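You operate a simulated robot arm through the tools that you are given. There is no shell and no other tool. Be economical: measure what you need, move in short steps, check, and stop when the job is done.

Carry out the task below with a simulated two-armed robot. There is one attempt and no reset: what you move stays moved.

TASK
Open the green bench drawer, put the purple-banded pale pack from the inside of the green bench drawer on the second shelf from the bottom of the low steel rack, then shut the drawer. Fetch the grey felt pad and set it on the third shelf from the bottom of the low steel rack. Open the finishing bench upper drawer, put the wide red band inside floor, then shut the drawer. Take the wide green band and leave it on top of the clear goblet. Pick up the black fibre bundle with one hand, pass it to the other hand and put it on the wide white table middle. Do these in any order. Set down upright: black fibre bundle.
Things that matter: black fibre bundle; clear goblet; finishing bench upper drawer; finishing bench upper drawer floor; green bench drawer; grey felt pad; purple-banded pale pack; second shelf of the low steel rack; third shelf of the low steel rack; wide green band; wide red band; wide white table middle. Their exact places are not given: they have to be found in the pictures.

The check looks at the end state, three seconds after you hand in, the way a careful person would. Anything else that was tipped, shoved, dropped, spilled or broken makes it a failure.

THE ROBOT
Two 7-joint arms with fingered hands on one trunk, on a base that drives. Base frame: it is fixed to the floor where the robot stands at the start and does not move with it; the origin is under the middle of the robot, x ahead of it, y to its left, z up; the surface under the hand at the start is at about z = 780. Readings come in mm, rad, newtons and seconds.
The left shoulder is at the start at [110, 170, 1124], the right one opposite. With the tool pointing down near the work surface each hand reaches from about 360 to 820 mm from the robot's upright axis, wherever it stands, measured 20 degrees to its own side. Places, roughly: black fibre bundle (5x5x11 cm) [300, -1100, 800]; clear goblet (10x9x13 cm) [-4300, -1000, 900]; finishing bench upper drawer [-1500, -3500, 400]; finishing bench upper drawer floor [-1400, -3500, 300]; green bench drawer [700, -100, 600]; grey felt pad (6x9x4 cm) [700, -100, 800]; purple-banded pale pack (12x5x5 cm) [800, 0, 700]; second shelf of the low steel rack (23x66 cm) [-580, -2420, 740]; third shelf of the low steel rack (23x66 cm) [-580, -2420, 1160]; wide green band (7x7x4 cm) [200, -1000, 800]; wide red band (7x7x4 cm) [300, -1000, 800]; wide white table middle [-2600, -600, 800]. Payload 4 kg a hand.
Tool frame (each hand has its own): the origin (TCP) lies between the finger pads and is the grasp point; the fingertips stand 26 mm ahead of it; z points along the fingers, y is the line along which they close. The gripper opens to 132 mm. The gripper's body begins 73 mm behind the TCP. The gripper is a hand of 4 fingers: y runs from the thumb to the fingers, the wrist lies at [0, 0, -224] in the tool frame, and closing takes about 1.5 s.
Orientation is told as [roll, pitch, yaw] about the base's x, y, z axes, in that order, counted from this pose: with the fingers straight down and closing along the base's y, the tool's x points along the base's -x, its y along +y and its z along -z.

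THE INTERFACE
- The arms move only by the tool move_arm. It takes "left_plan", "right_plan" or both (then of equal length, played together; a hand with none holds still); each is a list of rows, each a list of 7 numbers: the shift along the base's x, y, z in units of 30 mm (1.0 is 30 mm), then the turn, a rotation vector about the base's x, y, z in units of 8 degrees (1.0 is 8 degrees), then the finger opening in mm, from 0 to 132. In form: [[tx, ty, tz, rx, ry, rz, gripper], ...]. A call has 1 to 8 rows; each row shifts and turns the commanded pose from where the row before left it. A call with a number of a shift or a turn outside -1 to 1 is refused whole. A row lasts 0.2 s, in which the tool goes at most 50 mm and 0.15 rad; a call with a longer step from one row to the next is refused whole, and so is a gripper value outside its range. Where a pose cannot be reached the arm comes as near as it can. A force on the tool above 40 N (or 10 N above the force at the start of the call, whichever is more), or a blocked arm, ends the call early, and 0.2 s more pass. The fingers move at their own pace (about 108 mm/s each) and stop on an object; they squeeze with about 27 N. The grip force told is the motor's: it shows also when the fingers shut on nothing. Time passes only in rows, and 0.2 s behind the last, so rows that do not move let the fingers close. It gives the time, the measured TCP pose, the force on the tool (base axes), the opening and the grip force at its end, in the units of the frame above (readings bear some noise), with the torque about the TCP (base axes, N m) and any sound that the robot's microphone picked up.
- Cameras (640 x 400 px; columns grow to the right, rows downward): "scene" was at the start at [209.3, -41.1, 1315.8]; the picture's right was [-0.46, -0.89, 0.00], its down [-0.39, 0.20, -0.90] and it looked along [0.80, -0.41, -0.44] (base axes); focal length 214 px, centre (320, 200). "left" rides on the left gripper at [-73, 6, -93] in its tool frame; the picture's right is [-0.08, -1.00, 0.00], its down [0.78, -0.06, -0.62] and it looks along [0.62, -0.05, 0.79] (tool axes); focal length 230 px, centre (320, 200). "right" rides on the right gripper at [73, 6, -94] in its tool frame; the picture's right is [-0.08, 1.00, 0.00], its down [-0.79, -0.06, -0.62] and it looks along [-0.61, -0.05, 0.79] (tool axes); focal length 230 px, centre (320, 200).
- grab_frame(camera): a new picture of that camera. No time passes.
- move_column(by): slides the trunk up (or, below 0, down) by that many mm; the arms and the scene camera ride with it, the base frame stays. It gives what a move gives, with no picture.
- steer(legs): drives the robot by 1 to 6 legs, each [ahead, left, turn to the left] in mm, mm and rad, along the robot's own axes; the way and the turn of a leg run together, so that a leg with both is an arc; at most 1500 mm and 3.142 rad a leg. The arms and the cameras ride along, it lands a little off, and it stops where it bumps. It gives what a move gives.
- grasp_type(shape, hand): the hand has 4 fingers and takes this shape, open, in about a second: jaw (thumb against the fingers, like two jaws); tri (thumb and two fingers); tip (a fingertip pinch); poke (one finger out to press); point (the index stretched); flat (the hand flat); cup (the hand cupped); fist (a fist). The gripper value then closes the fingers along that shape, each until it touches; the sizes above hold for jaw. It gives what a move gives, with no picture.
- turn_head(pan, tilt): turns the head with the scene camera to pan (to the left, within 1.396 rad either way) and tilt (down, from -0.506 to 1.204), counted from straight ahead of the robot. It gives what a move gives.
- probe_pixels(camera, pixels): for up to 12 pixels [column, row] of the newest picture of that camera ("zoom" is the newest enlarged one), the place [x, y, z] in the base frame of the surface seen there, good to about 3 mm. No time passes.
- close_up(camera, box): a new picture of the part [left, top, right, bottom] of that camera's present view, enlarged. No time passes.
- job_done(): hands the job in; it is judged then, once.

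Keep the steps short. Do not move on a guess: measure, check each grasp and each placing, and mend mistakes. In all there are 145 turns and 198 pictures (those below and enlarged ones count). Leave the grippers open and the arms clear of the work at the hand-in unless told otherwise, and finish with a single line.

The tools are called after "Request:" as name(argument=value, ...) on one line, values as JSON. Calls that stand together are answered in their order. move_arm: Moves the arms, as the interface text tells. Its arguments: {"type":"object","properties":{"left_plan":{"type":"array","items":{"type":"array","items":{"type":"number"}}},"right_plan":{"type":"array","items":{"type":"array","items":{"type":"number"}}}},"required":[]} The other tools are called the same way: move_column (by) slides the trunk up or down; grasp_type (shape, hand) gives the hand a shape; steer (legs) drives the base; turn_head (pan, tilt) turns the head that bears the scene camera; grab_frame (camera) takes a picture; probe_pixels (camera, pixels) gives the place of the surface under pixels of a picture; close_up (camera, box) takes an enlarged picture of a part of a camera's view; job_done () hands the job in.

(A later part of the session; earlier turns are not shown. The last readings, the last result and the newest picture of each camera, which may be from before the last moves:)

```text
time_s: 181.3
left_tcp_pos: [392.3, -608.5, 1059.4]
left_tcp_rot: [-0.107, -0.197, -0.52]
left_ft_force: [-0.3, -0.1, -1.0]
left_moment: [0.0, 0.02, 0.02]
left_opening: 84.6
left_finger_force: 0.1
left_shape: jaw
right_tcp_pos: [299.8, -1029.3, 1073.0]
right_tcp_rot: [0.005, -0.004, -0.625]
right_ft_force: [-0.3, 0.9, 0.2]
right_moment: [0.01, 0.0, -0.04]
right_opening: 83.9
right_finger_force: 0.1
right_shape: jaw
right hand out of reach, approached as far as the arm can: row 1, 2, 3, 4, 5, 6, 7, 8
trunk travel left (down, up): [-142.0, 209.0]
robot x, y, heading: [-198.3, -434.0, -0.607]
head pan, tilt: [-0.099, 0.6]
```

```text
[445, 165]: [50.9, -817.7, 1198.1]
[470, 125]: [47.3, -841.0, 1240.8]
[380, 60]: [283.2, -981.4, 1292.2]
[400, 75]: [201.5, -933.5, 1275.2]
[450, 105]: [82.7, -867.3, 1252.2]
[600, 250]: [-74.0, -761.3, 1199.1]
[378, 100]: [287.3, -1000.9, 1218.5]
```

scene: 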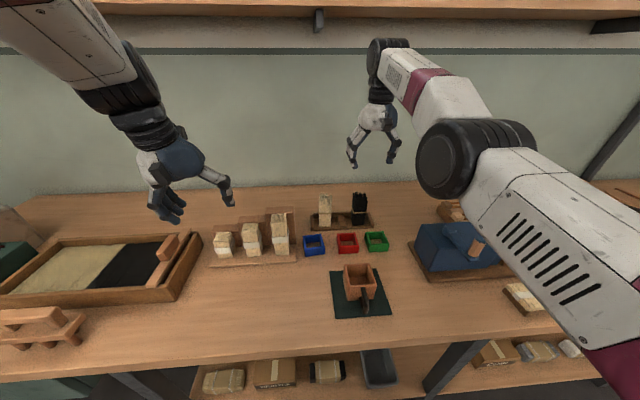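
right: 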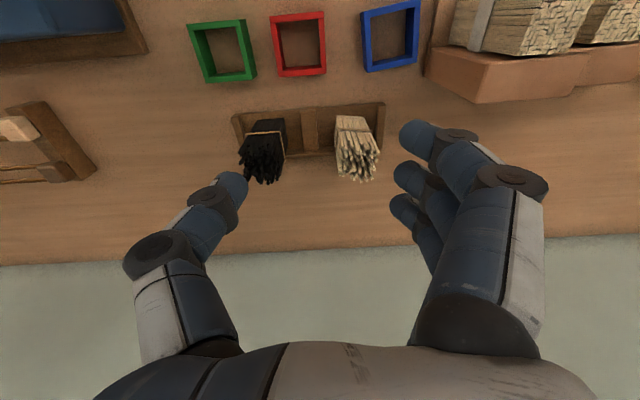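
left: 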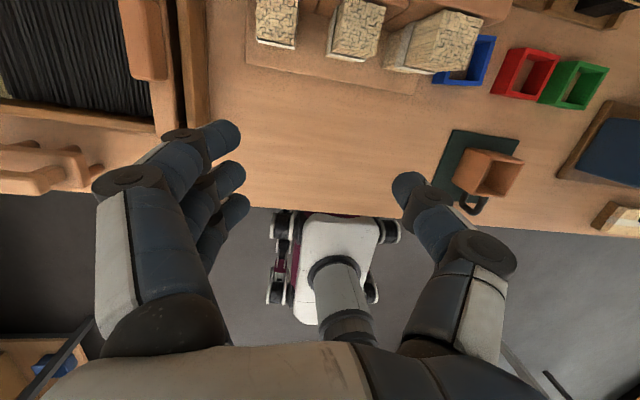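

The elbow and wrist positions show the right arm is almost fully straight, at a singularity. That explains why it wouldn't retract. I'll back the base away from the bench first, then break the singularity with larger retract steps.

Request:
steer(legs=[[-250, 0, 0]])

Request:
move_arm(right_plan=[[-1, 0.75, -0.8, 0, 0, 0, 84], [-1, 0.75, -0.8, 0, 0, 0, 84], [-1, 0.75, -0.8, 0, 0, 0, 84], [-1, 0.75, -0.8, 0, 0, 0, 84]])

Request:
move_arm(right_plan=[[-1, 0.75, 0, 0.3, 0.4, 0, 84], [-1, 0.75, 0, 0.3, 0.4, 0, 84], [-1, 0.75, 0, 0.3, 0.4, 0, 84], [-1, 0.75, 0, 0.3, 0.4, 0, 84]])

```text
time_s: 183.2
left_tcp_pos: [189.2, -465.6, 1059.9]
left_tcp_rot: [-0.107, -0.197, -0.517]
left_ft_force: [-0.1, 0.4, 0.3]
left_moment: [0.01, 0.0, 0.04]
left_opening: 84.8
left_finger_force: 0.1
left_shape: jaw
right_tcp_pos: [96.9, -887.1, 1072.3]
right_tcp_rot: [0.004, -0.004, -0.624]
right_ft_force: [0.5, 0.4, -0.5]
right_moment: [-0.01, -0.04, -0.02]
right_opening: 83.9
right_finger_force: 0.1
right_shape: jaw
trunk travel left (down, up): [-142.0, 209.0]
robot x, y, heading: [-401.2, -295.6, -0.602]
head pan, tilt: [-0.099, 0.6]
```

```text
time_s: 184.2
left_tcp_pos: [190.0, -465.4, 1058.8]
left_tcp_rot: [-0.106, -0.196, -0.516]
left_ft_force: [0.1, 0.4, -0.2]
left_moment: [0.0, 0.03, 0.01]
left_opening: 84.6
left_finger_force: 0.0
left_shape: jaw
right_tcp_pos: [114.8, -880.9, 1014.1]
right_tcp_rot: [0.002, 0.001, -0.624]
right_ft_force: [-0.1, 0.4, 0.2]
right_moment: [0.02, -0.02, 0.03]
right_opening: 83.9
right_finger_force: 0.1
right_shape: jaw
right hand out of reach, approached as far as the arm can: row 1, 2, 3, 4
trunk travel left (down, up): [-142.0, 209.0]
robot x, y, heading: [-403.1, -292.0, -0.606]
head pan, tilt: [-0.099, 0.6]
```

```text
time_s: 185.2
left_tcp_pos: [190.1, -464.8, 1059.8]
left_tcp_rot: [-0.106, -0.192, -0.519]
left_ft_force: [0.0, 0.1, -0.1]
left_moment: [-0.01, -0.03, 0.03]
left_opening: 84.8
left_finger_force: 0.0
left_shape: jaw
right_tcp_pos: [72.2, -835.1, 1027.7]
right_tcp_rot: [0.01, 0.265, -0.621]
right_ft_force: [-0.4, 0.0, -1.5]
right_moment: [-0.01, 0.03, 0.01]
right_opening: 83.8
right_finger_force: 0.0
right_shape: jaw
right hand out of reach, approached as far as the arm can: row 1, 2, 3, 4
trunk travel left (down, up): [-142.0, 209.0]
robot x, y, heading: [-405.6, -290.3, -0.608]
head pan, tilt: [-0.099, 0.6]
```

Shoulder-to-wrist distance is ~663 mm, so the arm is exactly straight. An earlier trunk move freed the left arm from the same state, so I'll try a trunk move followed by a retract.

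Request:
move_column(by=100)

Request:
move_arm(right_plan=[[-0.8, 0.6, 0, 0, 0, 0, 84], [-0.8, 0.6, 0, 0, 0, 0, 84], [-0.8, 0.6, 0, 0, 0, 0, 84], [-0.8, 0.6, 0, 0, 0, 0, 84]])

```text
time_s: 186.5
left_tcp_pos: [188.9, -465.8, 1157.9]
left_tcp_rot: [-0.104, -0.195, -0.518]
left_ft_force: [0.1, 0.5, 0.5]
left_moment: [-0.02, 0.04, -0.03]
left_opening: 84.7
left_finger_force: 0.1
left_shape: jaw
right_tcp_pos: [39.2, -812.2, 1239.3]
right_tcp_rot: [0.014, 0.095, -0.621]
right_ft_force: [0.1, -1.3, -0.2]
right_moment: [0.02, 0.0, -0.01]
right_opening: 84.1
right_finger_force: 0.0
right_shape: jaw
trunk travel left (down, up): [-242.0, 109.0]
robot x, y, heading: [-399.8, -293.6, -0.604]
head pan, tilt: [-0.099, 0.6]
```

```text
time_s: 187.5
left_tcp_pos: [187.9, -465.7, 1161.1]
left_tcp_rot: [-0.106, -0.195, -0.517]
left_ft_force: [1.1, -0.2, 0.1]
left_moment: [0.0, -0.03, -0.01]
left_opening: 85.0
left_finger_force: 0.0
left_shape: jaw
right_tcp_pos: [39.5, -797.3, 1254.8]
right_tcp_rot: [0.013, 0.09, -0.62]
right_ft_force: [0.3, 0.9, -0.3]
right_moment: [-0.01, -0.01, -0.04]
right_opening: 83.8
right_finger_force: 0.0
right_shape: jaw
right hand out of reach, approached as far as the arm can: row 1, 2, 3, 4
trunk travel left (down, up): [-242.0, 109.0]
robot x, y, heading: [-401.8, -290.2, -0.604]
head pan, tilt: [-0.099, 0.6]
```

The arm does have some bend here, so the limit is probably wrist flexion, with the forearm rising and the hand pointing down. I'll tilt the fingers forward to relieve the wrist while retracting and lowering, away from the bench items.

Request:
steer(legs=[[-200, 0, 0]])

Request:
move_arm(right_plan=[[-0.4, 0.3, -0.5, -0.57, -0.81, 0, 84], [-0.4, 0.3, -0.5, -0.57, -0.81, 0, 84], [-0.4, 0.3, -0.5, -0.57, -0.81, 0, 84], [-0.4, 0.3, -0.5, -0.57, -0.81, 0, 84], [-0.4, 0.3, -0.5, -0.57, -0.81, 0, 84], [-0.8, 0.6, -0.5, 0, 0, 0, 84], [-0.8, 0.6, -0.5, 0, 0, 0, 84], [-0.8, 0.6, -0.5, 0, 0, 0, 84]])

Request:
grab_frame(camera="scene")

```text
time_s: 189.1
left_tcp_pos: [25.7, -350.7, 1160.5]
left_tcp_rot: [-0.106, -0.196, -0.517]
left_ft_force: [0.2, 0.2, 0.9]
left_moment: [-0.02, 0.0, -0.02]
left_opening: 84.8
left_finger_force: 0.0
left_shape: jaw
right_tcp_pos: [-123.7, -682.8, 1254.1]
right_tcp_rot: [0.016, 0.092, -0.619]
right_ft_force: [0.1, 1.1, 0.6]
right_moment: [0.0, 0.0, 0.02]
right_opening: 83.8
right_finger_force: 0.0
right_shape: jaw
trunk travel left (down, up): [-242.0, 109.0]
robot x, y, heading: [-568.4, -182.4, -0.6]
head pan, tilt: [-0.099, 0.6]
```

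```text
time_s: 190.9
left_tcp_pos: [26.1, -351.0, 1160.3]
left_tcp_rot: [-0.105, -0.196, -0.517]
left_ft_force: [0.1, -0.2, -0.3]
left_moment: [0.04, -0.03, -0.01]
left_opening: 84.8
left_finger_force: 0.1
left_shape: jaw
right_tcp_pos: [-246.6, -591.2, 1139.4]
right_tcp_rot: [0.016, -0.547, -0.625]
right_ft_force: [0.2, -0.5, 1.1]
right_moment: [0.0, 0.0, -0.03]
right_opening: 84.1
right_finger_force: 0.1
right_shape: jaw
right hand out of reach, approached as far as the arm can: row 1
trunk travel left (down, up): [-242.0, 109.0]
robot x, y, heading: [-565.4, -178.4, -0.603]
head pan, tilt: [-0.099, 0.6]
```

```text
119 pictures are left
```

scene: 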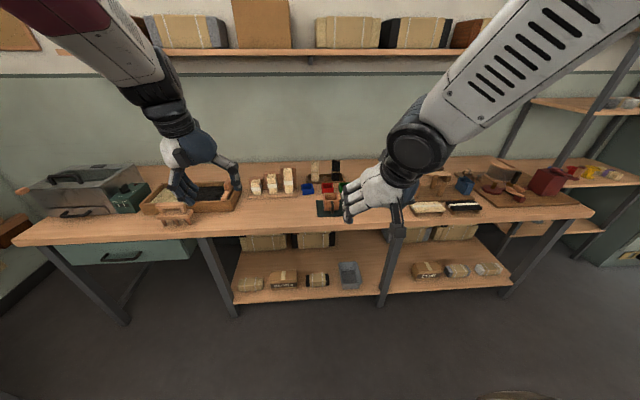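

Freed. Now I'll lower the trunk to its original height and level the right hand at a comfortable reach of ~600 mm, still short of the bench.

Request:
move_column(by=-100)

Request:
move_arm(right_plan=[[0.5, -0.35, -0.4, 0.44, 0.64, 0, 84], [0.5, -0.35, -0.4, 0.44, 0.64, 0, 84], [0.5, -0.35, -0.4, 0.44, 0.64, 0, 84], [0.5, -0.35, -0.4, 0.44, 0.64, 0, 84], [0.5, -0.35, -0.4, 0.44, 0.64, 0, 84], [0.5, -0.35, -0.4, 0, 0, 0, 84]], left_plan=[[-0.5, 0.35, 0, 0.2, 0.1, 0, 85], [-0.5, 0.35, 0, 0.2, 0.1, 0, 85], [-0.5, 0.35, 0, 0.2, 0.2, 0, 85], [-0.5, 0.35, 0, 0.1, 0.2, 0, 85], [-0.5, 0.35, 0, 0.1, 0.2, 0, 85], [0, 0, 0, 0.1, 0.2, 0, 85]])

```text
time_s: 192.2
left_tcp_pos: [28.1, -349.4, 1066.5]
left_tcp_rot: [-0.145, -0.2, -0.499]
left_ft_force: [0.1, -0.5, -0.6]
left_moment: [-0.02, -0.01, -0.01]
left_opening: 84.8
left_finger_force: 0.1
left_shape: jaw
right_tcp_pos: [-245.8, -592.3, 1043.8]
right_tcp_rot: [0.011, -0.552, -0.622]
right_ft_force: [0.2, -0.6, -0.2]
right_moment: [-0.04, -0.02, 0.0]
right_opening: 84.0
right_finger_force: 0.1
right_shape: jaw
trunk travel left (down, up): [-142.0, 209.0]
robot x, y, heading: [-562.8, -181.6, -0.601]
head pan, tilt: [-0.099, 0.6]
```

```text
time_s: 193.6
left_tcp_pos: [-4.1, -304.2, 1045.7]
left_tcp_rot: [-0.126, -0.015, -0.501]
left_ft_force: [-0.3, 0.8, 0.4]
left_moment: [-0.01, -0.02, 0.01]
left_opening: 85.0
left_finger_force: 0.1
left_shape: jaw
left hand out of reach, approached as far as the arm can: row 1, 2, 3, 4, 5
right_tcp_pos: [-152.0, -658.0, 967.8]
right_tcp_rot: [0.002, -0.004, -0.621]
right_ft_force: [-0.3, 0.4, 0.4]
right_moment: [0.0, 0.01, 0.03]
right_opening: 83.8
right_finger_force: 0.1
right_shape: jaw
trunk travel left (down, up): [-142.0, 209.0]
robot x, y, heading: [-566.5, -177.6, -0.603]
head pan, tilt: [-0.099, 0.6]
```

Right hand level with reach to spare. I'll drive 525 forward to put it above the red band.

Request:
steer(legs=[[525, 12, 0]])

Request:
grab_frame(camera="right")

Request:
probe_pixels(camera="right", pixels=[[320, 115], [300, 115], [345, 115]])

```text
time_s: 196.7
left_tcp_pos: [440.9, -588.0, 1041.3]
left_tcp_rot: [-0.125, -0.005, -0.491]
left_ft_force: [0.0, 0.6, -0.6]
left_moment: [0.0, 0.02, 0.01]
left_opening: 84.7
left_finger_force: 0.0
left_shape: jaw
right_tcp_pos: [292.5, -942.2, 968.5]
right_tcp_rot: [0.001, -0.004, -0.616]
right_ft_force: [0.6, 0.0, 0.4]
right_moment: [0.02, 0.0, -0.04]
right_opening: 83.6
right_finger_force: 0.1
right_shape: jaw
trunk travel left (down, up): [-142.0, 209.0]
robot x, y, heading: [-121.6, -468.8, -0.594]
head pan, tilt: [-0.099, 0.6]
```

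```text
118 pictures are left
```

right: 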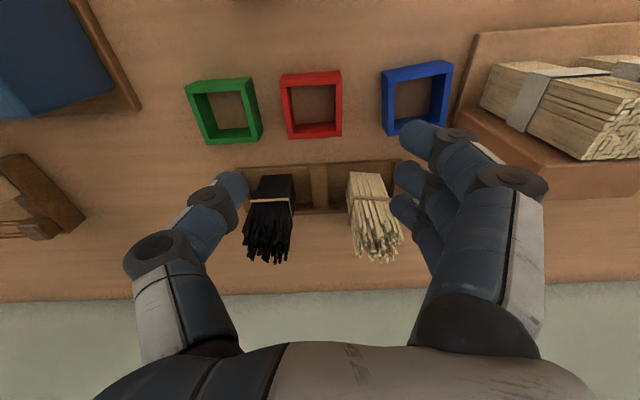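

```text
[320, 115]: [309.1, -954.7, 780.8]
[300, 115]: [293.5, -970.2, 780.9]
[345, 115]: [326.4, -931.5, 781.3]
```

The red band now appears centred near pixel (312,105). I'll re-measure its rims.

Request:
close_up(camera="right", box=[180, 50, 460, 225])

Request:
probe_pixels(camera="zoom", pixels=[[242, 110], [364, 105], [300, 66], [310, 196], [185, 105], [470, 105], [30, 120], [245, 190], [368, 190], [170, 300], [235, 300]])

```text
2.29 times, centred on (320, 138) of right
```

zoom: 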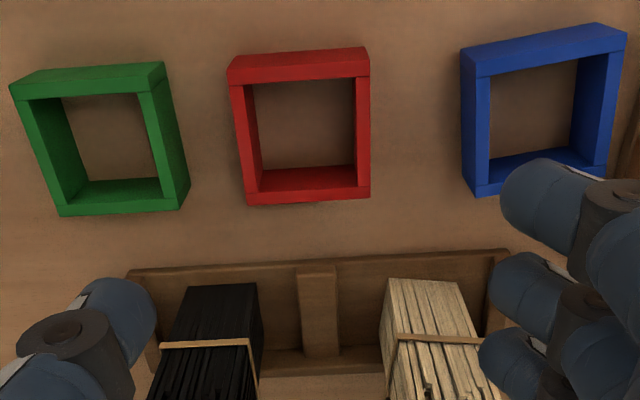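

```text
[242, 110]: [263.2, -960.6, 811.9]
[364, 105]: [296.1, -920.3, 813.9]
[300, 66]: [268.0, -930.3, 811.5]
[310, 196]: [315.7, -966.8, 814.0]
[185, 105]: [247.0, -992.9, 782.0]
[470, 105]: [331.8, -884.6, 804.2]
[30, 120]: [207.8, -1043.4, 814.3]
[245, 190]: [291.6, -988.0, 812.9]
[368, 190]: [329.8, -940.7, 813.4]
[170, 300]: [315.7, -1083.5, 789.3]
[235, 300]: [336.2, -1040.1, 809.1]
```

Red's centre is (291.5,−949). I'll descend over it at opening 84.

Request:
move_arm(right_plan=[[0, -0.22, -1, 0, 0, 0, 84], [0, 0, -1, 0, 0, 0, 84], [0, 0, -1, 0, 0, 0, 84], [0, 0, -0.8, 0, 0, 0, 84]])

Request:
grab_frame(camera="right")

```text
time_s: 197.7
left_tcp_pos: [441.0, -589.1, 1042.0]
left_tcp_rot: [-0.133, -0.005, -0.488]
left_ft_force: [0.2, -1.2, -0.1]
left_moment: [-0.02, -0.03, -0.04]
left_opening: 84.8
left_finger_force: 0.0
left_shape: jaw
right_tcp_pos: [292.0, -950.0, 852.3]
right_tcp_rot: [0.001, -0.005, -0.613]
right_ft_force: [-0.3, -1.5, -0.3]
right_moment: [-0.02, -0.01, -0.01]
right_opening: 83.8
right_finger_force: 0.1
right_shape: jaw
trunk travel left (down, up): [-142.0, 209.0]
robot x, y, heading: [-123.5, -467.5, -0.597]
head pan, tilt: [-0.099, 0.6]
```

```text
116 pictures are left
```

right: 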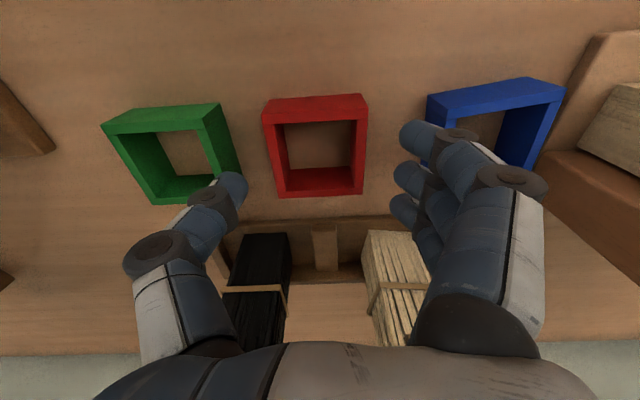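

Request:
move_arm(right_plan=[[-0.16, 0.12, -0.7, 0, 0, 0, 84], [0, 0, -0.65, 0, 0, 0, 84]])

Request:
grab_frame(camera="right")

```text
time_s: 198.3
left_tcp_pos: [440.8, -588.0, 1041.0]
left_tcp_rot: [-0.133, -0.003, -0.487]
left_ft_force: [0.5, 0.0, 0.4]
left_moment: [0.04, -0.01, -0.03]
left_opening: 84.8
left_finger_force: 0.0
left_shape: jaw
right_tcp_pos: [285.6, -947.2, 812.4]
right_tcp_rot: [0.003, -0.004, -0.612]
right_ft_force: [-0.1, 0.0, -0.1]
right_moment: [0.01, 0.02, 0.0]
right_opening: 84.2
right_finger_force: 0.1
right_shape: jaw
trunk travel left (down, up): [-142.0, 209.0]
robot x, y, heading: [-123.2, -467.1, -0.601]
head pan, tilt: [-0.099, 0.6]
```

```text
115 pictures are left
```

right: 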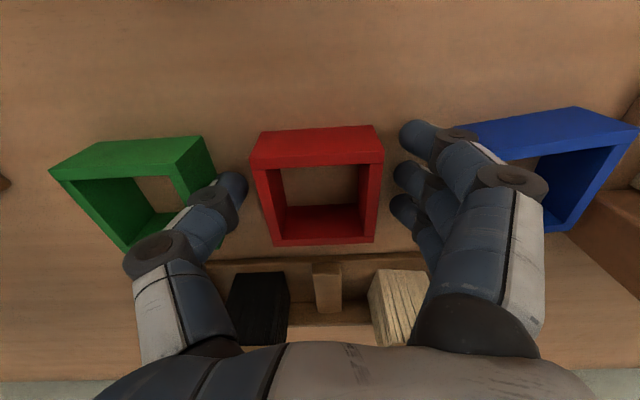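

The fingers straddle the red band with no contact. Closing.

Request:
move_arm(right_plan=[[0, 0, 0, 0, 0, 0, 50], [0, 0, 0, 0, 0, 0, 40], [0, 0, 0, 0, 0, 0, 40], [0, 0, 0, 0, 0, 0, 40]])

Request:
grab_frame(camera="right")

```text
time_s: 199.3
left_tcp_pos: [441.1, -589.0, 1041.3]
left_tcp_rot: [-0.132, -0.007, -0.487]
left_ft_force: [-0.9, -0.1, -0.9]
left_moment: [-0.03, 0.01, -0.05]
left_opening: 84.9
left_finger_force: 0.1
left_shape: jaw
right_tcp_pos: [285.1, -947.5, 812.3]
right_tcp_rot: [0.0, -0.005, -0.614]
right_ft_force: [-0.9, 0.0, -0.4]
right_moment: [0.05, -0.01, -0.01]
right_opening: 56.1
right_finger_force: 27.5
right_shape: jaw
trunk travel left (down, up): [-142.0, 209.0]
robot x, y, heading: [-123.9, -467.5, -0.6]
head pan, tilt: [-0.099, 0.6]
```

```text
114 pictures are left
```

right: 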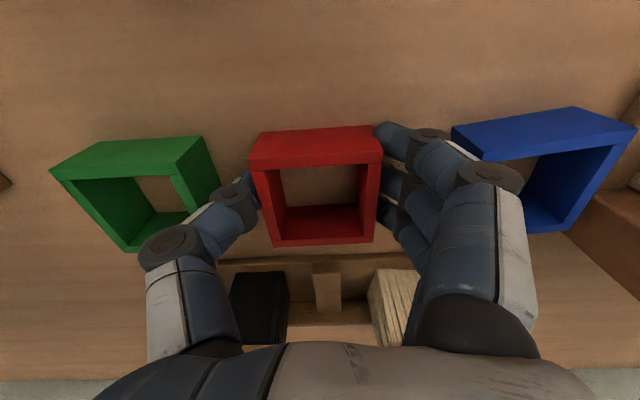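

Red band gripped (opening 56). I'll lift it straight up and back off.

Request:
move_arm(right_plan=[[0, 0, 0.7, 0, 0, 0, 40], [0, 0, 1, 0, 0, 0, 40], [0, 0, 1, 0, 0, 0, 40], [0, 0, 1, 0, 0, 0, 40], [0, 0, 1, 0, 0, 0, 40], [0, 0, 0.5, 0, 0, 0, 40]])

Request:
steer(legs=[[-480, 0, -0.03]])

Request:
grab_frame(camera="right")

Request:
grab_frame(camera="scene")

```text
time_s: 200.7
left_tcp_pos: [441.1, -589.2, 1041.7]
left_tcp_rot: [-0.134, -0.007, -0.485]
left_ft_force: [-0.2, 0.8, -0.6]
left_moment: [0.0, 0.0, -0.02]
left_opening: 84.7
left_finger_force: 0.1
left_shape: jaw
right_tcp_pos: [287.5, -946.1, 968.8]
right_tcp_rot: [0.002, -0.005, -0.614]
right_ft_force: [-0.1, -0.7, -0.8]
right_moment: [0.0, 0.03, 0.01]
right_opening: 56.0
right_finger_force: 27.2
right_shape: jaw
trunk travel left (down, up): [-142.0, 209.0]
robot x, y, heading: [-122.8, -467.0, -0.598]
head pan, tilt: [-0.099, 0.6]
```

```text
time_s: 203.6
left_tcp_pos: [32.9, -320.7, 1041.7]
left_tcp_rot: [-0.133, -0.006, -0.517]
left_ft_force: [-0.2, -0.6, 0.4]
left_moment: [-0.02, 0.01, 0.02]
left_opening: 84.8
left_finger_force: 0.1
left_shape: jaw
right_tcp_pos: [-132.8, -673.6, 968.1]
right_tcp_rot: [0.002, -0.006, -0.644]
right_ft_force: [-0.1, 0.2, 0.9]
right_moment: [0.0, -0.03, -0.01]
right_opening: 56.0
right_finger_force: 26.9
right_shape: jaw
trunk travel left (down, up): [-142.0, 209.0]
robot x, y, heading: [-526.9, -186.3, -0.626]
head pan, tilt: [-0.099, 0.6]
```

```text
113 pictures are left
```

right: 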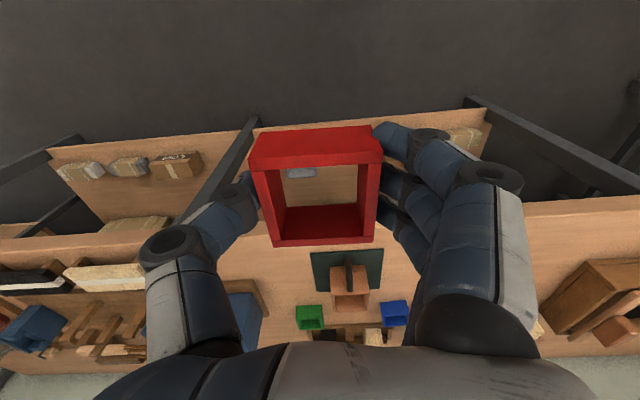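

```text
112 pictures are left
```

scene: 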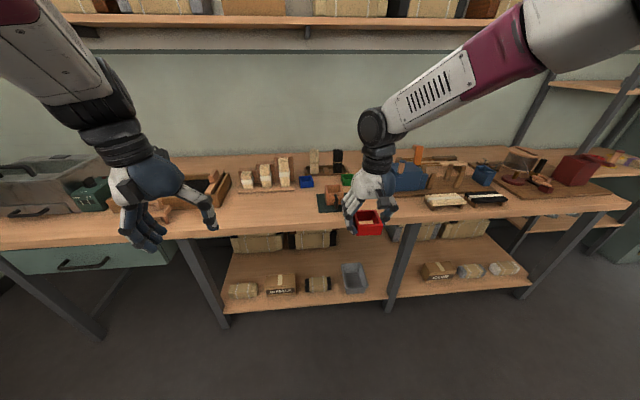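

Red band secure. Now I'll drive along the aisle to the finishing bench beyond the cabinet and look at its drawers.

Request:
steer(legs=[[0, -1100, 0], [0, -1100, 0], [0, -850, 0]])

Request:
turn_head(pan=-0.1, tilt=0.7)

Request:
grab_frame(camera="scene")

```text
time_s: 230.6
left_tcp_pos: [-1786.9, -2788.7, 1042.2]
left_tcp_rot: [-0.134, -0.006, -0.538]
left_ft_force: [0.5, 0.7, 0.4]
left_moment: [0.0, 0.01, -0.02]
left_opening: 84.8
left_finger_force: 0.0
left_shape: jaw
right_tcp_pos: [-1960.0, -3140.3, 968.8]
right_tcp_rot: [0.001, -0.004, -0.666]
right_ft_force: [0.5, -0.1, 0.5]
right_moment: [-0.01, -0.03, 0.0]
right_opening: 55.9
right_finger_force: 26.9
right_shape: jaw
trunk travel left (down, up): [-142.0, 209.0]
robot x, y, heading: [-2341.3, -2640.4, -0.65]
head pan, tilt: [-0.099, 0.6]
```

```text
time_s: 231.2
left_tcp_pos: [-1785.6, -2789.5, 1041.1]
left_tcp_rot: [-0.135, -0.004, -0.535]
left_ft_force: [0.3, -0.2, 0.3]
left_moment: [0.01, -0.04, 0.0]
left_opening: 85.1
left_finger_force: 0.0
left_shape: jaw
right_tcp_pos: [-1959.8, -3138.9, 969.0]
right_tcp_rot: [0.002, -0.006, -0.667]
right_ft_force: [0.3, 0.2, 0.1]
right_moment: [-0.03, -0.02, 0.03]
right_opening: 56.2
right_finger_force: 26.9
right_shape: jaw
trunk travel left (down, up): [-142.0, 209.0]
robot x, y, heading: [-2340.0, -2638.5, -0.653]
head pan, tilt: [-0.099, 0.7]
```

```text
111 pictures are left
```

scene: 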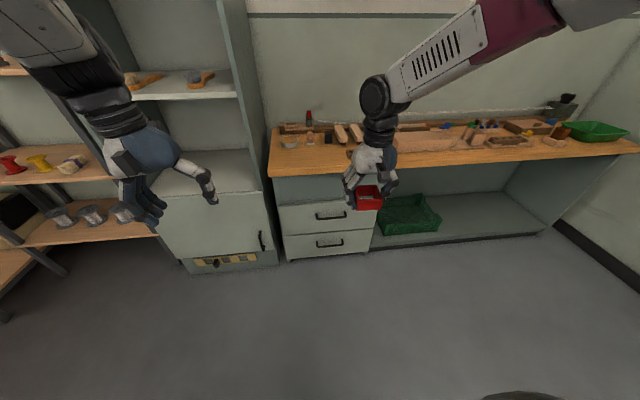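

Two drawers are visible, with the upper handle at about (331,217). I'll measure it.

Request:
close_up(camera="scene", box=[250, 130, 450, 270])

Request:
probe_pixels(camera="scene", pixels=[[331, 218], [318, 217], [344, 216], [330, 227], [300, 210], [300, 225], [290, 180], [330, 245], [330, 172], [345, 204], [360, 228], [285, 232]])

```text
2.86 times, centred on (350, 200) of scene
```

zoom: 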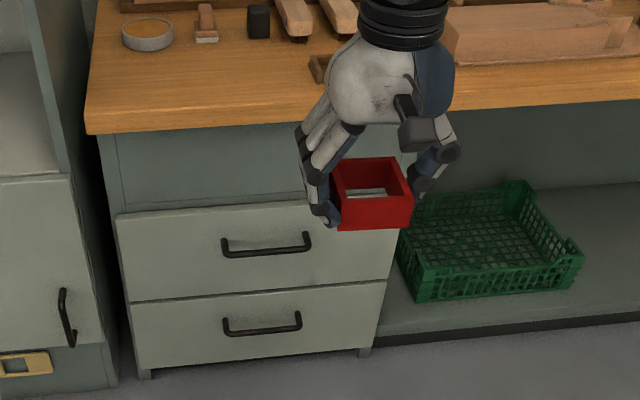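

```text
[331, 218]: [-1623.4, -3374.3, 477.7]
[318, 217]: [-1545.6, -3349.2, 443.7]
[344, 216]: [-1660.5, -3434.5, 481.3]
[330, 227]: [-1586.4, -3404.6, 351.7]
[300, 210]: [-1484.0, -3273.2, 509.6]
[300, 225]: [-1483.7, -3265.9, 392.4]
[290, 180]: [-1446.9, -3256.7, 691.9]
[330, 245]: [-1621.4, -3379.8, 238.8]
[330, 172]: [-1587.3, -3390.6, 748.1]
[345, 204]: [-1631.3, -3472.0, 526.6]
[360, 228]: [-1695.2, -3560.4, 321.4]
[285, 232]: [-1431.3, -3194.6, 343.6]
```

The upper drawer's bar is centred at about (−1623,−3374,478), 49 mm in front of the face. I'll lower the trunk and turn the left hand to point forward, well away from the bench.

Request:
steer(legs=[[0, 0, 0.02]])

Request:
move_column(by=-135)

Request:
move_arm(left_plan=[[0, 0, 0, 0.39, -0.3, -0.42, 90], [0, 0, 0, 0.39, -0.3, -0.42, 90], [0.05, -0.33, -0.4, 0.126, -0.806, -0.577, 90], [0.05, -0.33, -0.4, 0.126, -0.806, -0.577, 90], [0.05, -0.33, -0.4, 0.126, -0.806, -0.577, 90], [0.05, -0.33, -0.4, 0.126, -0.806, -0.577, 90], [0.05, -0.33, -0.4, 0.126, -0.806, -0.577, 90], [0.05, -0.33, -0.4, 0.126, -0.806, -0.577, 90]])

Request:
move_arm(left_plan=[[0.05, -0.33, -0.4, 0.126, -0.806, -0.577, 90], [0.05, -0.33, -0.4, 0.126, -0.806, -0.577, 90], [0.05, -0.33, -0.4, 0.126, -0.806, -0.577, 90], [0.05, -0.33, -0.4, 0.126, -0.806, -0.577, 90], [0.05, -0.33, -0.4, 0.126, -0.806, -0.577, 90], [0.05, -0.33, -0.4, 0.126, -0.806, -0.577, 90], [0.05, -0.33, -0.4, 0.126, -0.806, -0.577, 90], [0.05, -0.33, -0.4, 0.126, -0.806, -0.577, 90]])

```text
time_s: 232.0
left_tcp_pos: [-1783.1, -2779.1, 1041.0]
left_tcp_rot: [-0.134, -0.004, -0.518]
left_ft_force: [-0.1, 0.3, 1.2]
left_moment: [0.0, 0.02, 0.01]
left_opening: 84.9
left_finger_force: 0.0
left_shape: jaw
right_tcp_pos: [-1948.0, -3133.0, 968.6]
right_tcp_rot: [0.002, -0.004, -0.646]
right_ft_force: [0.2, -0.2, -0.7]
right_moment: [-0.02, 0.02, -0.01]
right_opening: 55.8
right_finger_force: 26.7
right_shape: jaw
trunk travel left (down, up): [-142.0, 209.0]
robot x, y, heading: [-2343.0, -2637.6, -0.624]
head pan, tilt: [-0.099, 0.7]
```

```text
time_s: 233.6
left_tcp_pos: [-1762.2, -2787.4, 739.8]
left_tcp_rot: [-0.118, 0.406, -0.485]
left_ft_force: [-0.4, -0.5, 0.5]
left_moment: [-0.01, -0.06, -0.01]
left_opening: 85.0
left_finger_force: 0.1
left_shape: jaw
right_tcp_pos: [-1949.8, -3132.0, 834.1]
right_tcp_rot: [0.003, -0.008, -0.647]
right_ft_force: [-0.9, 1.3, -0.2]
right_moment: [0.01, 0.0, -0.03]
right_opening: 55.7
right_finger_force: 27.2
right_shape: jaw
trunk travel left (down, up): [-7.0, 344.0]
robot x, y, heading: [-2344.0, -2641.1, -0.629]
head pan, tilt: [-0.099, 0.7]
```

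```text
time_s: 235.4
left_tcp_pos: [-1730.3, -2850.8, 654.3]
left_tcp_rot: [0.554, -0.059, -0.896]
left_ft_force: [-0.2, 0.0, -0.1]
left_moment: [0.03, -0.02, 0.05]
left_opening: 89.6
left_finger_force: 0.0
left_shape: jaw
left hand out of reach, approached as far as the arm can: row 1, 2, 3, 4
right_tcp_pos: [-1949.4, -3131.3, 834.1]
right_tcp_rot: [0.002, -0.005, -0.646]
right_ft_force: [-0.1, -0.2, -0.1]
right_moment: [-0.01, -0.05, 0.0]
right_opening: 55.8
right_finger_force: 26.8
right_shape: jaw
trunk travel left (down, up): [-7.0, 344.0]
robot x, y, heading: [-2340.1, -2639.8, -0.624]
head pan, tilt: [-0.099, 0.7]
```

```text
time_s: 237.4
left_tcp_pos: [-1649.4, -2954.2, 573.4]
left_tcp_rot: [1.524, -0.085, -1.628]
left_ft_force: [-0.3, -0.3, -0.1]
left_moment: [0.01, 0.0, 0.03]
left_opening: 89.6
left_finger_force: 0.0
left_shape: jaw
left hand out of reach, approached as far as the arm can: row 1, 2, 3, 4
right_tcp_pos: [-1950.3, -3131.7, 833.0]
right_tcp_rot: [0.002, -0.007, -0.647]
right_ft_force: [0.6, 0.5, -0.2]
right_moment: [-0.01, 0.02, -0.01]
right_opening: 55.8
right_finger_force: 27.0
right_shape: jaw
trunk travel left (down, up): [-7.0, 344.0]
robot x, y, heading: [-2341.8, -2640.1, -0.633]
head pan, tilt: [-0.099, 0.7]
stopped in row 8 (left hand): the arm was blocked; the commanded pose is now the measured one
```

The hand is nearly there but points about 33° to the left. I'll yaw it the rest of the way while lowering toward the bar height.

Request:
move_arm(left_plan=[[-0.2, 0.15, -0.4, 0, 0, -0.7, 90], [-0.2, 0.15, -0.4, 0, 0, -0.7, 90], [-0.2, 0.15, -0.4, 0, 0, -0.7, 90], [-0.2, 0.15, -0.4, 0, 0, -0.7, 90], [-0.2, 0.15, -0.4, 0, 0, -0.7, 90], [-0.2, 0.15, -0.4, 0, 0, -0.6, 90]])

Request:
grab_frame(camera="scene")

```text
time_s: 238.8
left_tcp_pos: [-1719.4, -3006.9, 505.1]
left_tcp_rot: [1.521, -0.061, -2.171]
left_ft_force: [0.1, -0.2, 0.7]
left_moment: [0.01, 0.0, 0.01]
left_opening: 89.8
left_finger_force: 0.0
left_shape: jaw
left hand out of reach, approached as far as the arm can: row 4, 5, 6
right_tcp_pos: [-1947.3, -3130.6, 832.9]
right_tcp_rot: [0.001, -0.003, -0.646]
right_ft_force: [-0.4, -0.3, 0.3]
right_moment: [-0.04, -0.02, -0.03]
right_opening: 55.7
right_finger_force: 26.9
right_shape: jaw
trunk travel left (down, up): [-7.0, 344.0]
robot x, y, heading: [-2343.2, -2638.7, -0.627]
head pan, tilt: [-0.099, 0.7]
```

```text
109 pictures are left
```

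scene: 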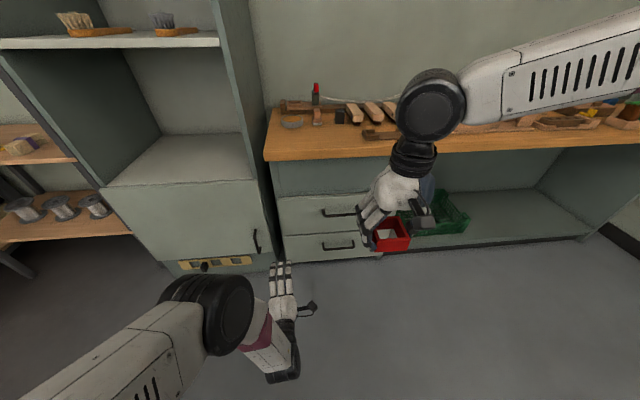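

The left hand now points forward at (−1719,−3007,505). I'll lower it 27 mm and drive so it sits just short of the bar.

Request:
move_arm(left_plan=[[0, 0, -0.5, 0.1, 0, -0.1, 90], [0, 0, -0.5, 0.1, 0, -0.1, 90]])

Request:
steer(legs=[[0, -240, 0], [225, 0, 0]])

Request:
grab_frame(camera="left")

Request:
grab_frame(camera="scene")

```text
time_s: 239.6
left_tcp_pos: [-1706.3, -3010.1, 472.6]
left_tcp_rot: [1.516, -0.04, -2.192]
left_ft_force: [-1.0, 0.5, 0.9]
left_moment: [-0.01, 0.01, 0.01]
left_opening: 89.7
left_finger_force: 0.1
left_shape: jaw
left hand out of reach, approached as far as the arm can: row 1, 2
right_tcp_pos: [-1949.0, -3130.9, 833.5]
right_tcp_rot: [0.001, -0.005, -0.646]
right_ft_force: [0.0, 0.0, -0.5]
right_moment: [-0.01, 0.03, 0.0]
right_opening: 56.0
right_finger_force: 26.7
right_shape: jaw
trunk travel left (down, up): [-7.0, 344.0]
robot x, y, heading: [-2339.6, -2640.4, -0.631]
head pan, tilt: [-0.099, 0.7]
stopped in row 2 (left hand): the arm was blocked; the commanded pose is now the measured one
```

```text
time_s: 243.6
left_tcp_pos: [-1670.8, -3339.0, 473.3]
left_tcp_rot: [1.513, -0.041, -2.193]
left_ft_force: [-0.2, -0.3, 0.1]
left_moment: [-0.01, 0.02, -0.02]
left_opening: 89.9
left_finger_force: 0.1
left_shape: jaw
right_tcp_pos: [-1913.2, -3459.2, 833.6]
right_tcp_rot: [0.002, -0.006, -0.647]
right_ft_force: [-0.3, -0.2, -0.1]
right_moment: [-0.01, 0.02, -0.01]
right_opening: 55.8
right_finger_force: 26.7
right_shape: jaw
trunk travel left (down, up): [-7.0, 344.0]
robot x, y, heading: [-2306.2, -2971.0, -0.626]
head pan, tilt: [-0.099, 0.7]
```

```text
108 pictures are left
```

left: 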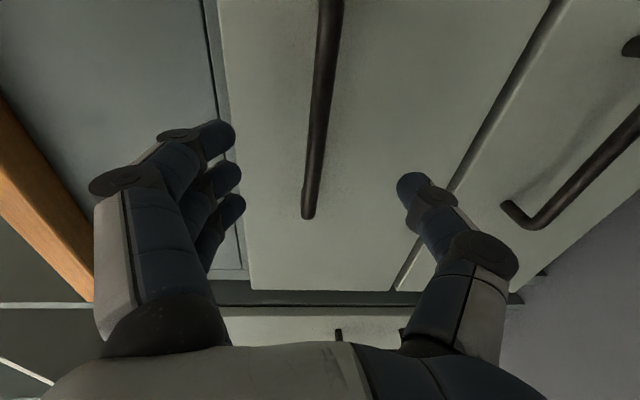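

```text
107 pictures are left
```

scene: 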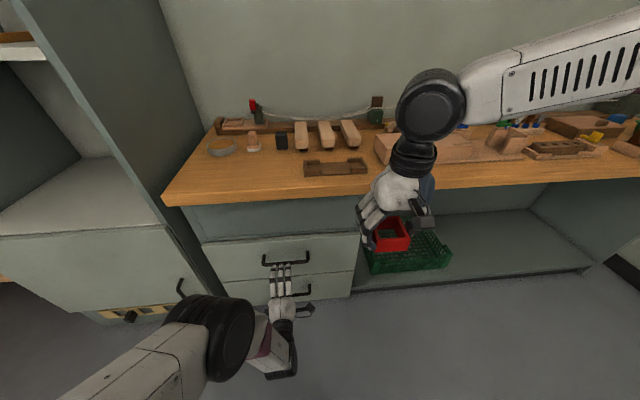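

Request:
probe_pixels(camera="left", pixels=[[309, 210], [317, 130], [326, 50], [332, 8]])

Request:
probe_pixels(camera="scene", pixels=[[264, 262], [285, 264], [307, 261]])

```text
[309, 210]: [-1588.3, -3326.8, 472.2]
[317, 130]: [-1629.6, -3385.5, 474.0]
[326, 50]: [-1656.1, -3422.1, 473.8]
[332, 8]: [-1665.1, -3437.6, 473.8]
```

```text
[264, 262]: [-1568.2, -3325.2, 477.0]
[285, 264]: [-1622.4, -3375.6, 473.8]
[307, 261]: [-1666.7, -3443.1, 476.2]
```

The bar centre (−1623,−3380,474) lies 63 mm straight ahead of the hand. I'll drive forward 60 and close.

Request:
steer(legs=[[60, 0, 0]])

Request:
move_arm(left_plan=[[0, 0, 0, 0, 0, 0, 0], [0, 0, 0, 0, 0, 0, 0], [0, 0, 0, 0, 0, 0, 0], [0, 0, 0, 0, 0, 0, 0], [0, 0, 0, 0, 0, 0, 0]])

Request:
grab_frame(camera="left")

```text
time_s: 244.6
left_tcp_pos: [-1621.0, -3373.3, 472.8]
left_tcp_rot: [1.514, -0.041, -2.189]
left_ft_force: [-0.6, -0.6, 0.0]
left_moment: [-0.03, -0.01, 0.03]
left_opening: 89.8
left_finger_force: 0.2
left_shape: jaw
right_tcp_pos: [-1863.8, -3495.0, 832.2]
right_tcp_rot: [0.0, -0.003, -0.648]
right_ft_force: [0.5, -0.1, -0.7]
right_moment: [0.01, 0.01, -0.03]
right_opening: 55.8
right_finger_force: 26.7
right_shape: jaw
trunk travel left (down, up): [-7.0, 344.0]
robot x, y, heading: [-2256.5, -3003.4, -0.624]
head pan, tilt: [-0.099, 0.7]
```

```text
time_s: 245.8
left_tcp_pos: [-1620.9, -3372.0, 471.0]
left_tcp_rot: [1.513, -0.038, -2.19]
left_ft_force: [2.6, 0.2, -5.2]
left_moment: [0.03, 0.02, 0.01]
left_opening: 0.0
left_finger_force: 26.8
left_shape: jaw
right_tcp_pos: [-1863.6, -3495.0, 832.9]
right_tcp_rot: [0.001, -0.003, -0.647]
right_ft_force: [-0.2, -0.1, -0.6]
right_moment: [0.0, 0.01, 0.01]
right_opening: 55.9
right_finger_force: 26.9
right_shape: jaw
trunk travel left (down, up): [-7.0, 344.0]
robot x, y, heading: [-2256.3, -3003.0, -0.629]
head pan, tilt: [-0.099, 0.7]
```

```text
106 pictures are left
```

left: 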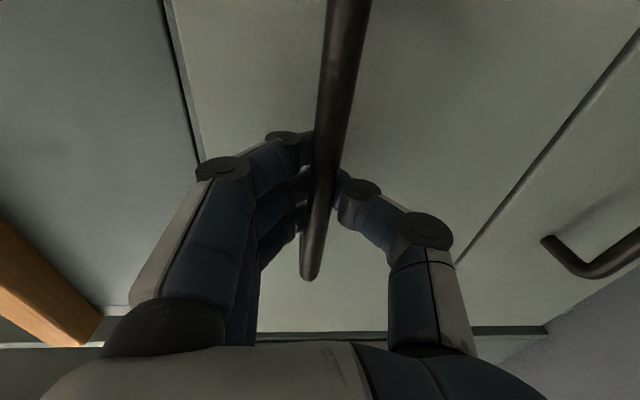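

The bar is hooked. Pulling the drawer open 250 mm.

Request:
steer(legs=[[-125, 0, 0], [-125, 0, 0]])

Request:
turn_head(pan=0.1, tilt=0.9)

Request:
grab_frame(camera="scene")

```text
time_s: 247.9
left_tcp_pos: [-1823.1, -3226.8, 473.5]
left_tcp_rot: [1.512, -0.04, -2.192]
left_ft_force: [-2.0, 0.2, -6.2]
left_moment: [-0.02, 0.0, 0.01]
left_opening: 0.0
left_finger_force: 27.2
left_shape: jaw
right_tcp_pos: [-2066.5, -3348.1, 833.8]
right_tcp_rot: [0.0, -0.004, -0.647]
right_ft_force: [0.1, -0.1, -0.6]
right_moment: [0.02, -0.01, -0.02]
right_opening: 55.5
right_finger_force: 26.8
right_shape: jaw
trunk travel left (down, up): [-7.0, 344.0]
robot x, y, heading: [-2460.6, -2859.6, -0.628]
head pan, tilt: [-0.099, 0.7]
```

```text
time_s: 248.7
left_tcp_pos: [-1823.2, -3225.8, 472.3]
left_tcp_rot: [1.516, -0.038, -2.19]
left_ft_force: [0.5, -3.0, -4.8]
left_moment: [0.0, 0.02, 0.05]
left_opening: 0.2
left_finger_force: 26.5
left_shape: jaw
right_tcp_pos: [-2065.6, -3348.1, 834.3]
right_tcp_rot: [0.0, -0.006, -0.648]
right_ft_force: [-0.2, -0.2, 0.7]
right_moment: [-0.02, 0.0, 0.01]
right_opening: 55.9
right_finger_force: 26.9
right_shape: jaw
trunk travel left (down, up): [-7.0, 344.0]
robot x, y, heading: [-2459.3, -2856.8, -0.632]
head pan, tilt: [0.099, 0.901]
```

```text
105 pictures are left
```

scene: 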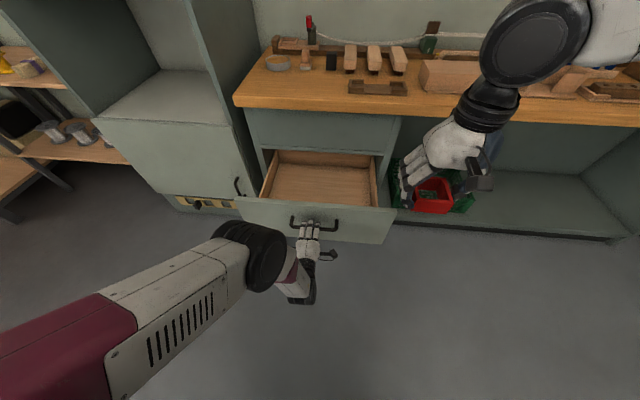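

The drawer is open and empty. I'll probe its interior, then release the bar and back the left hand off.

Request:
probe_pixels(camera="scene", pixels=[[320, 185], [290, 190], [350, 195], [320, 200], [310, 208], [265, 195], [378, 195], [320, 162], [380, 210], [250, 205], [320, 150]])

Request:
move_arm(left_plan=[[0, 0, 0, 0, 0, 0, 90], [0, 0, 0, 0, 0, 0, 90], [0, 0, 0, 0, 0, 0, 90], [0, 0, 0, 0, 0, 0, 90], [0, 0, 0, 0, 0, 0, 90]])

Request:
steer(legs=[[-130, 0, 0]])

```text
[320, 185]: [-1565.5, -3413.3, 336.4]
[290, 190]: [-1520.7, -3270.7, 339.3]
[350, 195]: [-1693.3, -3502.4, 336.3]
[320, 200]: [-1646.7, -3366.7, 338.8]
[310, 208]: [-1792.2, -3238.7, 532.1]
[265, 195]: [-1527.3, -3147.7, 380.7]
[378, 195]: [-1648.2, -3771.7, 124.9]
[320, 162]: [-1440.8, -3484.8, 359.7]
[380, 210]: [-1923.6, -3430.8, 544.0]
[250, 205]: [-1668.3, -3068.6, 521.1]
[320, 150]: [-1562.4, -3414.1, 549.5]
```

```text
time_s: 249.9
left_tcp_pos: [-1823.7, -3227.4, 474.2]
left_tcp_rot: [1.514, -0.037, -2.19]
left_ft_force: [0.4, -0.2, 0.0]
left_moment: [-0.01, 0.02, 0.0]
left_opening: 89.9
left_finger_force: 0.1
left_shape: jaw
right_tcp_pos: [-2066.5, -3347.6, 834.2]
right_tcp_rot: [0.001, -0.004, -0.648]
right_ft_force: [0.2, -0.9, 0.2]
right_moment: [-0.03, -0.01, 0.0]
right_opening: 55.8
right_finger_force: 27.2
right_shape: jaw
trunk travel left (down, up): [-7.0, 344.0]
robot x, y, heading: [-2460.8, -2857.9, -0.633]
head pan, tilt: [0.099, 0.901]
```

```text
time_s: 251.2
left_tcp_pos: [-1928.7, -3152.5, 473.3]
left_tcp_rot: [1.514, -0.038, -2.193]
left_ft_force: [0.7, 0.2, -0.2]
left_moment: [0.02, 0.02, -0.03]
left_opening: 89.5
left_finger_force: 0.2
left_shape: jaw
right_tcp_pos: [-2171.0, -3274.0, 833.6]
right_tcp_rot: [0.001, -0.005, -0.65]
right_ft_force: [-0.1, -0.1, -0.6]
right_moment: [0.02, -0.04, -0.01]
right_opening: 55.6
right_finger_force: 26.8
right_shape: jaw
trunk travel left (down, up): [-7.0, 344.0]
robot x, y, heading: [-2566.5, -2778.0, -0.637]
head pan, tilt: [0.099, 0.901]
```

The drawer floor is z≈338, the panel top z≈545 and the interior about 240 × 430 mm. I'll fold the left hand back up to vertical so it's out of the way, and retract the right hand a little.

Request:
move_arm(left_plan=[[-0.1, 0.1, 0.9, -0.126, 0.806, 0.577, 90], [-0.1, 0.1, 0.9, -0.126, 0.806, 0.577, 90], [-0.1, 0.1, 0.9, -0.126, 0.806, 0.577, 90], [-0.1, 0.1, 0.9, -0.126, 0.806, 0.577, 90], [-0.1, 0.1, 0.9, -0.126, 0.806, 0.577, 90], [-0.1, 0.1, 0.9, -0.126, 0.806, 0.577, 90], [-0.1, 0.1, 0.9, -0.126, 0.806, 0.577, 90], [-0.1, 0.1, 0.9, -0.126, 0.806, 0.577, 90]], right_plan=[[-0.2, 0.15, 0, 0, 0, 0, 40], [-0.2, 0.15, 0, 0, 0, 0, 40], [-0.2, 0.15, 0, 0, 0, 0, 40], [-0.2, 0.15, 0, 0, 0, 0, 40], [-0.2, 0.15, 0, 0, 0, 0, 40], [-0.2, 0.15, 0, 0, 0, 0, 40], [-0.2, 0.15, 0, 0, 0, 0, 40], [-0.2, 0.15, 0, 0, 0, 0, 40]])

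Request:
move_arm(left_plan=[[-0.3, 0.2, 0.7, -0.126, 0.806, 0.577, 90], [-0.3, 0.2, 0.7, -0.126, 0.806, 0.577, 90], [-0.3, 0.2, 0.7, -0.126, 0.806, 0.577, 90], [-0.3, 0.2, 0.7, -0.126, 0.806, 0.577, 90], [-0.3, 0.2, 0.7, -0.126, 0.806, 0.577, 90], [-0.3, 0.2, 0.7, -0.126, 0.806, 0.577, 90], [-0.3, 0.2, 0.7, -0.126, 0.806, 0.577, 90]])

```text
time_s: 252.9
left_tcp_pos: [-1952.8, -3127.7, 689.1]
left_tcp_rot: [0.654, -0.358, -1.318]
left_ft_force: [1.1, 0.6, -0.1]
left_moment: [-0.02, -0.01, -0.03]
left_opening: 89.7
left_finger_force: 0.0
left_shape: jaw
right_tcp_pos: [-2218.8, -3236.2, 833.8]
right_tcp_rot: [0.001, -0.006, -0.649]
right_ft_force: [0.8, 0.7, -0.4]
right_moment: [0.01, 0.02, -0.01]
right_opening: 56.0
right_finger_force: 27.8
right_shape: jaw
trunk travel left (down, up): [-7.0, 344.0]
robot x, y, heading: [-2563.8, -2777.9, -0.634]
head pan, tilt: [0.099, 0.901]
```

```text
time_s: 254.6
left_tcp_pos: [-2013.5, -3085.9, 835.5]
left_tcp_rot: [-0.057, 0.008, -0.59]
left_ft_force: [-0.1, 1.3, -0.4]
left_moment: [0.01, 0.01, -0.01]
left_opening: 89.6
left_finger_force: 0.1
left_shape: jaw
right_tcp_pos: [-2218.9, -3236.4, 833.0]
right_tcp_rot: [0.0, -0.005, -0.649]
right_ft_force: [0.8, 0.2, 0.0]
right_moment: [0.0, -0.01, -0.01]
right_opening: 55.8
right_finger_force: 26.6
right_shape: jaw
trunk travel left (down, up): [-7.0, 344.0]
robot x, y, heading: [-2562.6, -2780.3, -0.633]
head pan, tilt: [0.099, 0.901]
```

Request:
move_arm(left_plan=[[-0.7, 0.5, 0.3, 0, 0, 0, 90], [-0.7, 0.5, 0.3, 0, 0, 0, 90], [-0.7, 0.5, 0.3, 0, 0, 0, 90], [-0.7, 0.5, 0.3, 0, 0, 0, 90]])

Request:
steer(legs=[[0, 222, 0], [510, 0, 0]])

Request:
grab_frame(camera="right")

Request:
grab_frame(camera="scene")

```text
time_s: 255.6
left_tcp_pos: [-2098.6, -3025.5, 871.7]
left_tcp_rot: [-0.056, 0.009, -0.595]
left_ft_force: [0.2, -0.2, -1.0]
left_moment: [0.01, 0.03, -0.02]
left_opening: 89.5
left_finger_force: 0.0
left_shape: jaw
right_tcp_pos: [-2219.5, -3237.9, 833.8]
right_tcp_rot: [0.002, -0.007, -0.65]
right_ft_force: [0.2, 0.6, 0.0]
right_moment: [0.0, -0.01, -0.01]
right_opening: 55.9
right_finger_force: 26.8
right_shape: jaw
trunk travel left (down, up): [-7.0, 344.0]
robot x, y, heading: [-2563.6, -2783.8, -0.631]
head pan, tilt: [0.099, 0.901]
```

```text
time_s: 260.7
left_tcp_pos: [-1557.7, -3152.0, 871.4]
left_tcp_rot: [-0.054, 0.011, -0.601]
left_ft_force: [-0.9, 0.4, -0.6]
left_moment: [-0.02, 0.02, 0.02]
left_opening: 89.6
left_finger_force: 0.0
left_shape: jaw
right_tcp_pos: [-1682.2, -3363.4, 833.0]
right_tcp_rot: [0.002, -0.006, -0.655]
right_ft_force: [-0.3, -0.3, -0.4]
right_moment: [0.03, 0.01, -0.02]
right_opening: 55.9
right_finger_force: 26.4
right_shape: jaw
trunk travel left (down, up): [-7.0, 344.0]
robot x, y, heading: [-2022.3, -2905.5, -0.637]
head pan, tilt: [0.099, 0.901]
```

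```text
104 pictures are left
```

right: 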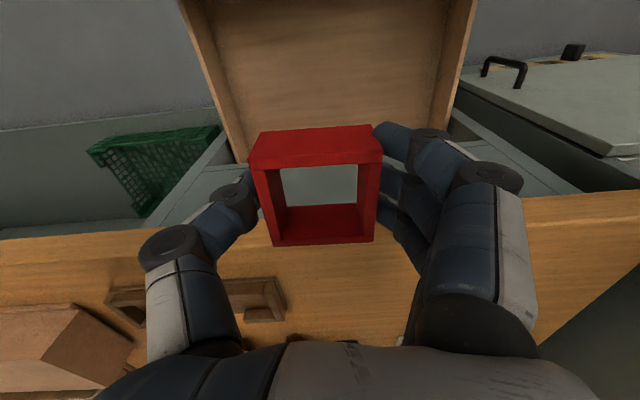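

```text
103 pictures are left
```

scene: 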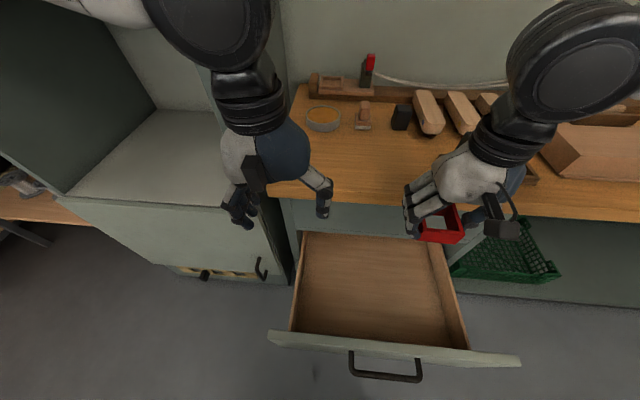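

The right hand is above the drawer (depth 629, l −3708). I'll descend in stages.

Request:
move_arm(right_plan=[[-0.2, 0.15, -1, 0, 0, 0, 40], [-0.1, 0.07, -1, 0, 0, 0, 40], [0, 0, -1, 0, 0, 0, 40], [0, 0, -1, 0, 0, 0, 40], [0, 0, -1, 0, 0, 0, 40], [0, 0, -1, 0, 0, 0, 40], [0, 0, -1, 0, 0, 0, 40], [0, 0, -1, 0, 0, 0, 40]])

Request:
grab_frame(camera="scene")

Request:
grab_frame(camera="right")

```text
time_s: 262.5
left_tcp_pos: [-1558.8, -3152.2, 871.5]
left_tcp_rot: [-0.055, 0.01, -0.601]
left_ft_force: [-0.5, -1.3, -0.3]
left_moment: [0.03, 0.03, -0.01]
left_opening: 89.6
left_finger_force: 0.1
left_shape: jaw
right_tcp_pos: [-1691.0, -3357.5, 591.5]
right_tcp_rot: [0.002, -0.002, -0.655]
right_ft_force: [-0.3, -1.2, -0.4]
right_moment: [0.03, -0.02, 0.02]
right_opening: 55.8
right_finger_force: 27.5
right_shape: jaw
trunk travel left (down, up): [-7.0, 344.0]
robot x, y, heading: [-2026.9, -2904.4, -0.637]
head pan, tilt: [0.099, 0.901]
```

```text
102 pictures are left
```

scene: 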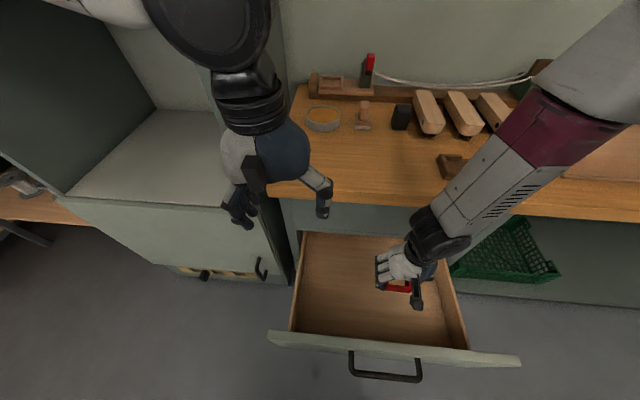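

```text
101 pictures are left
```

right: 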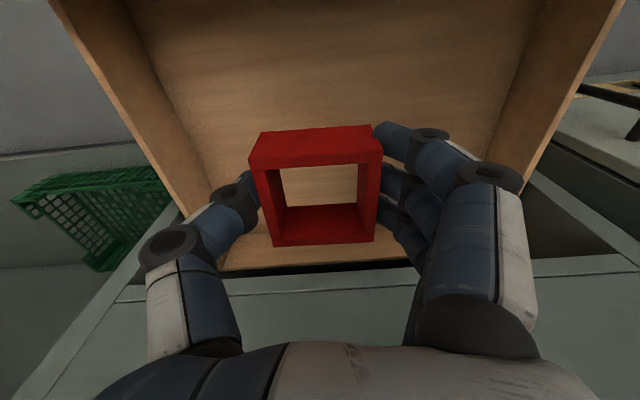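

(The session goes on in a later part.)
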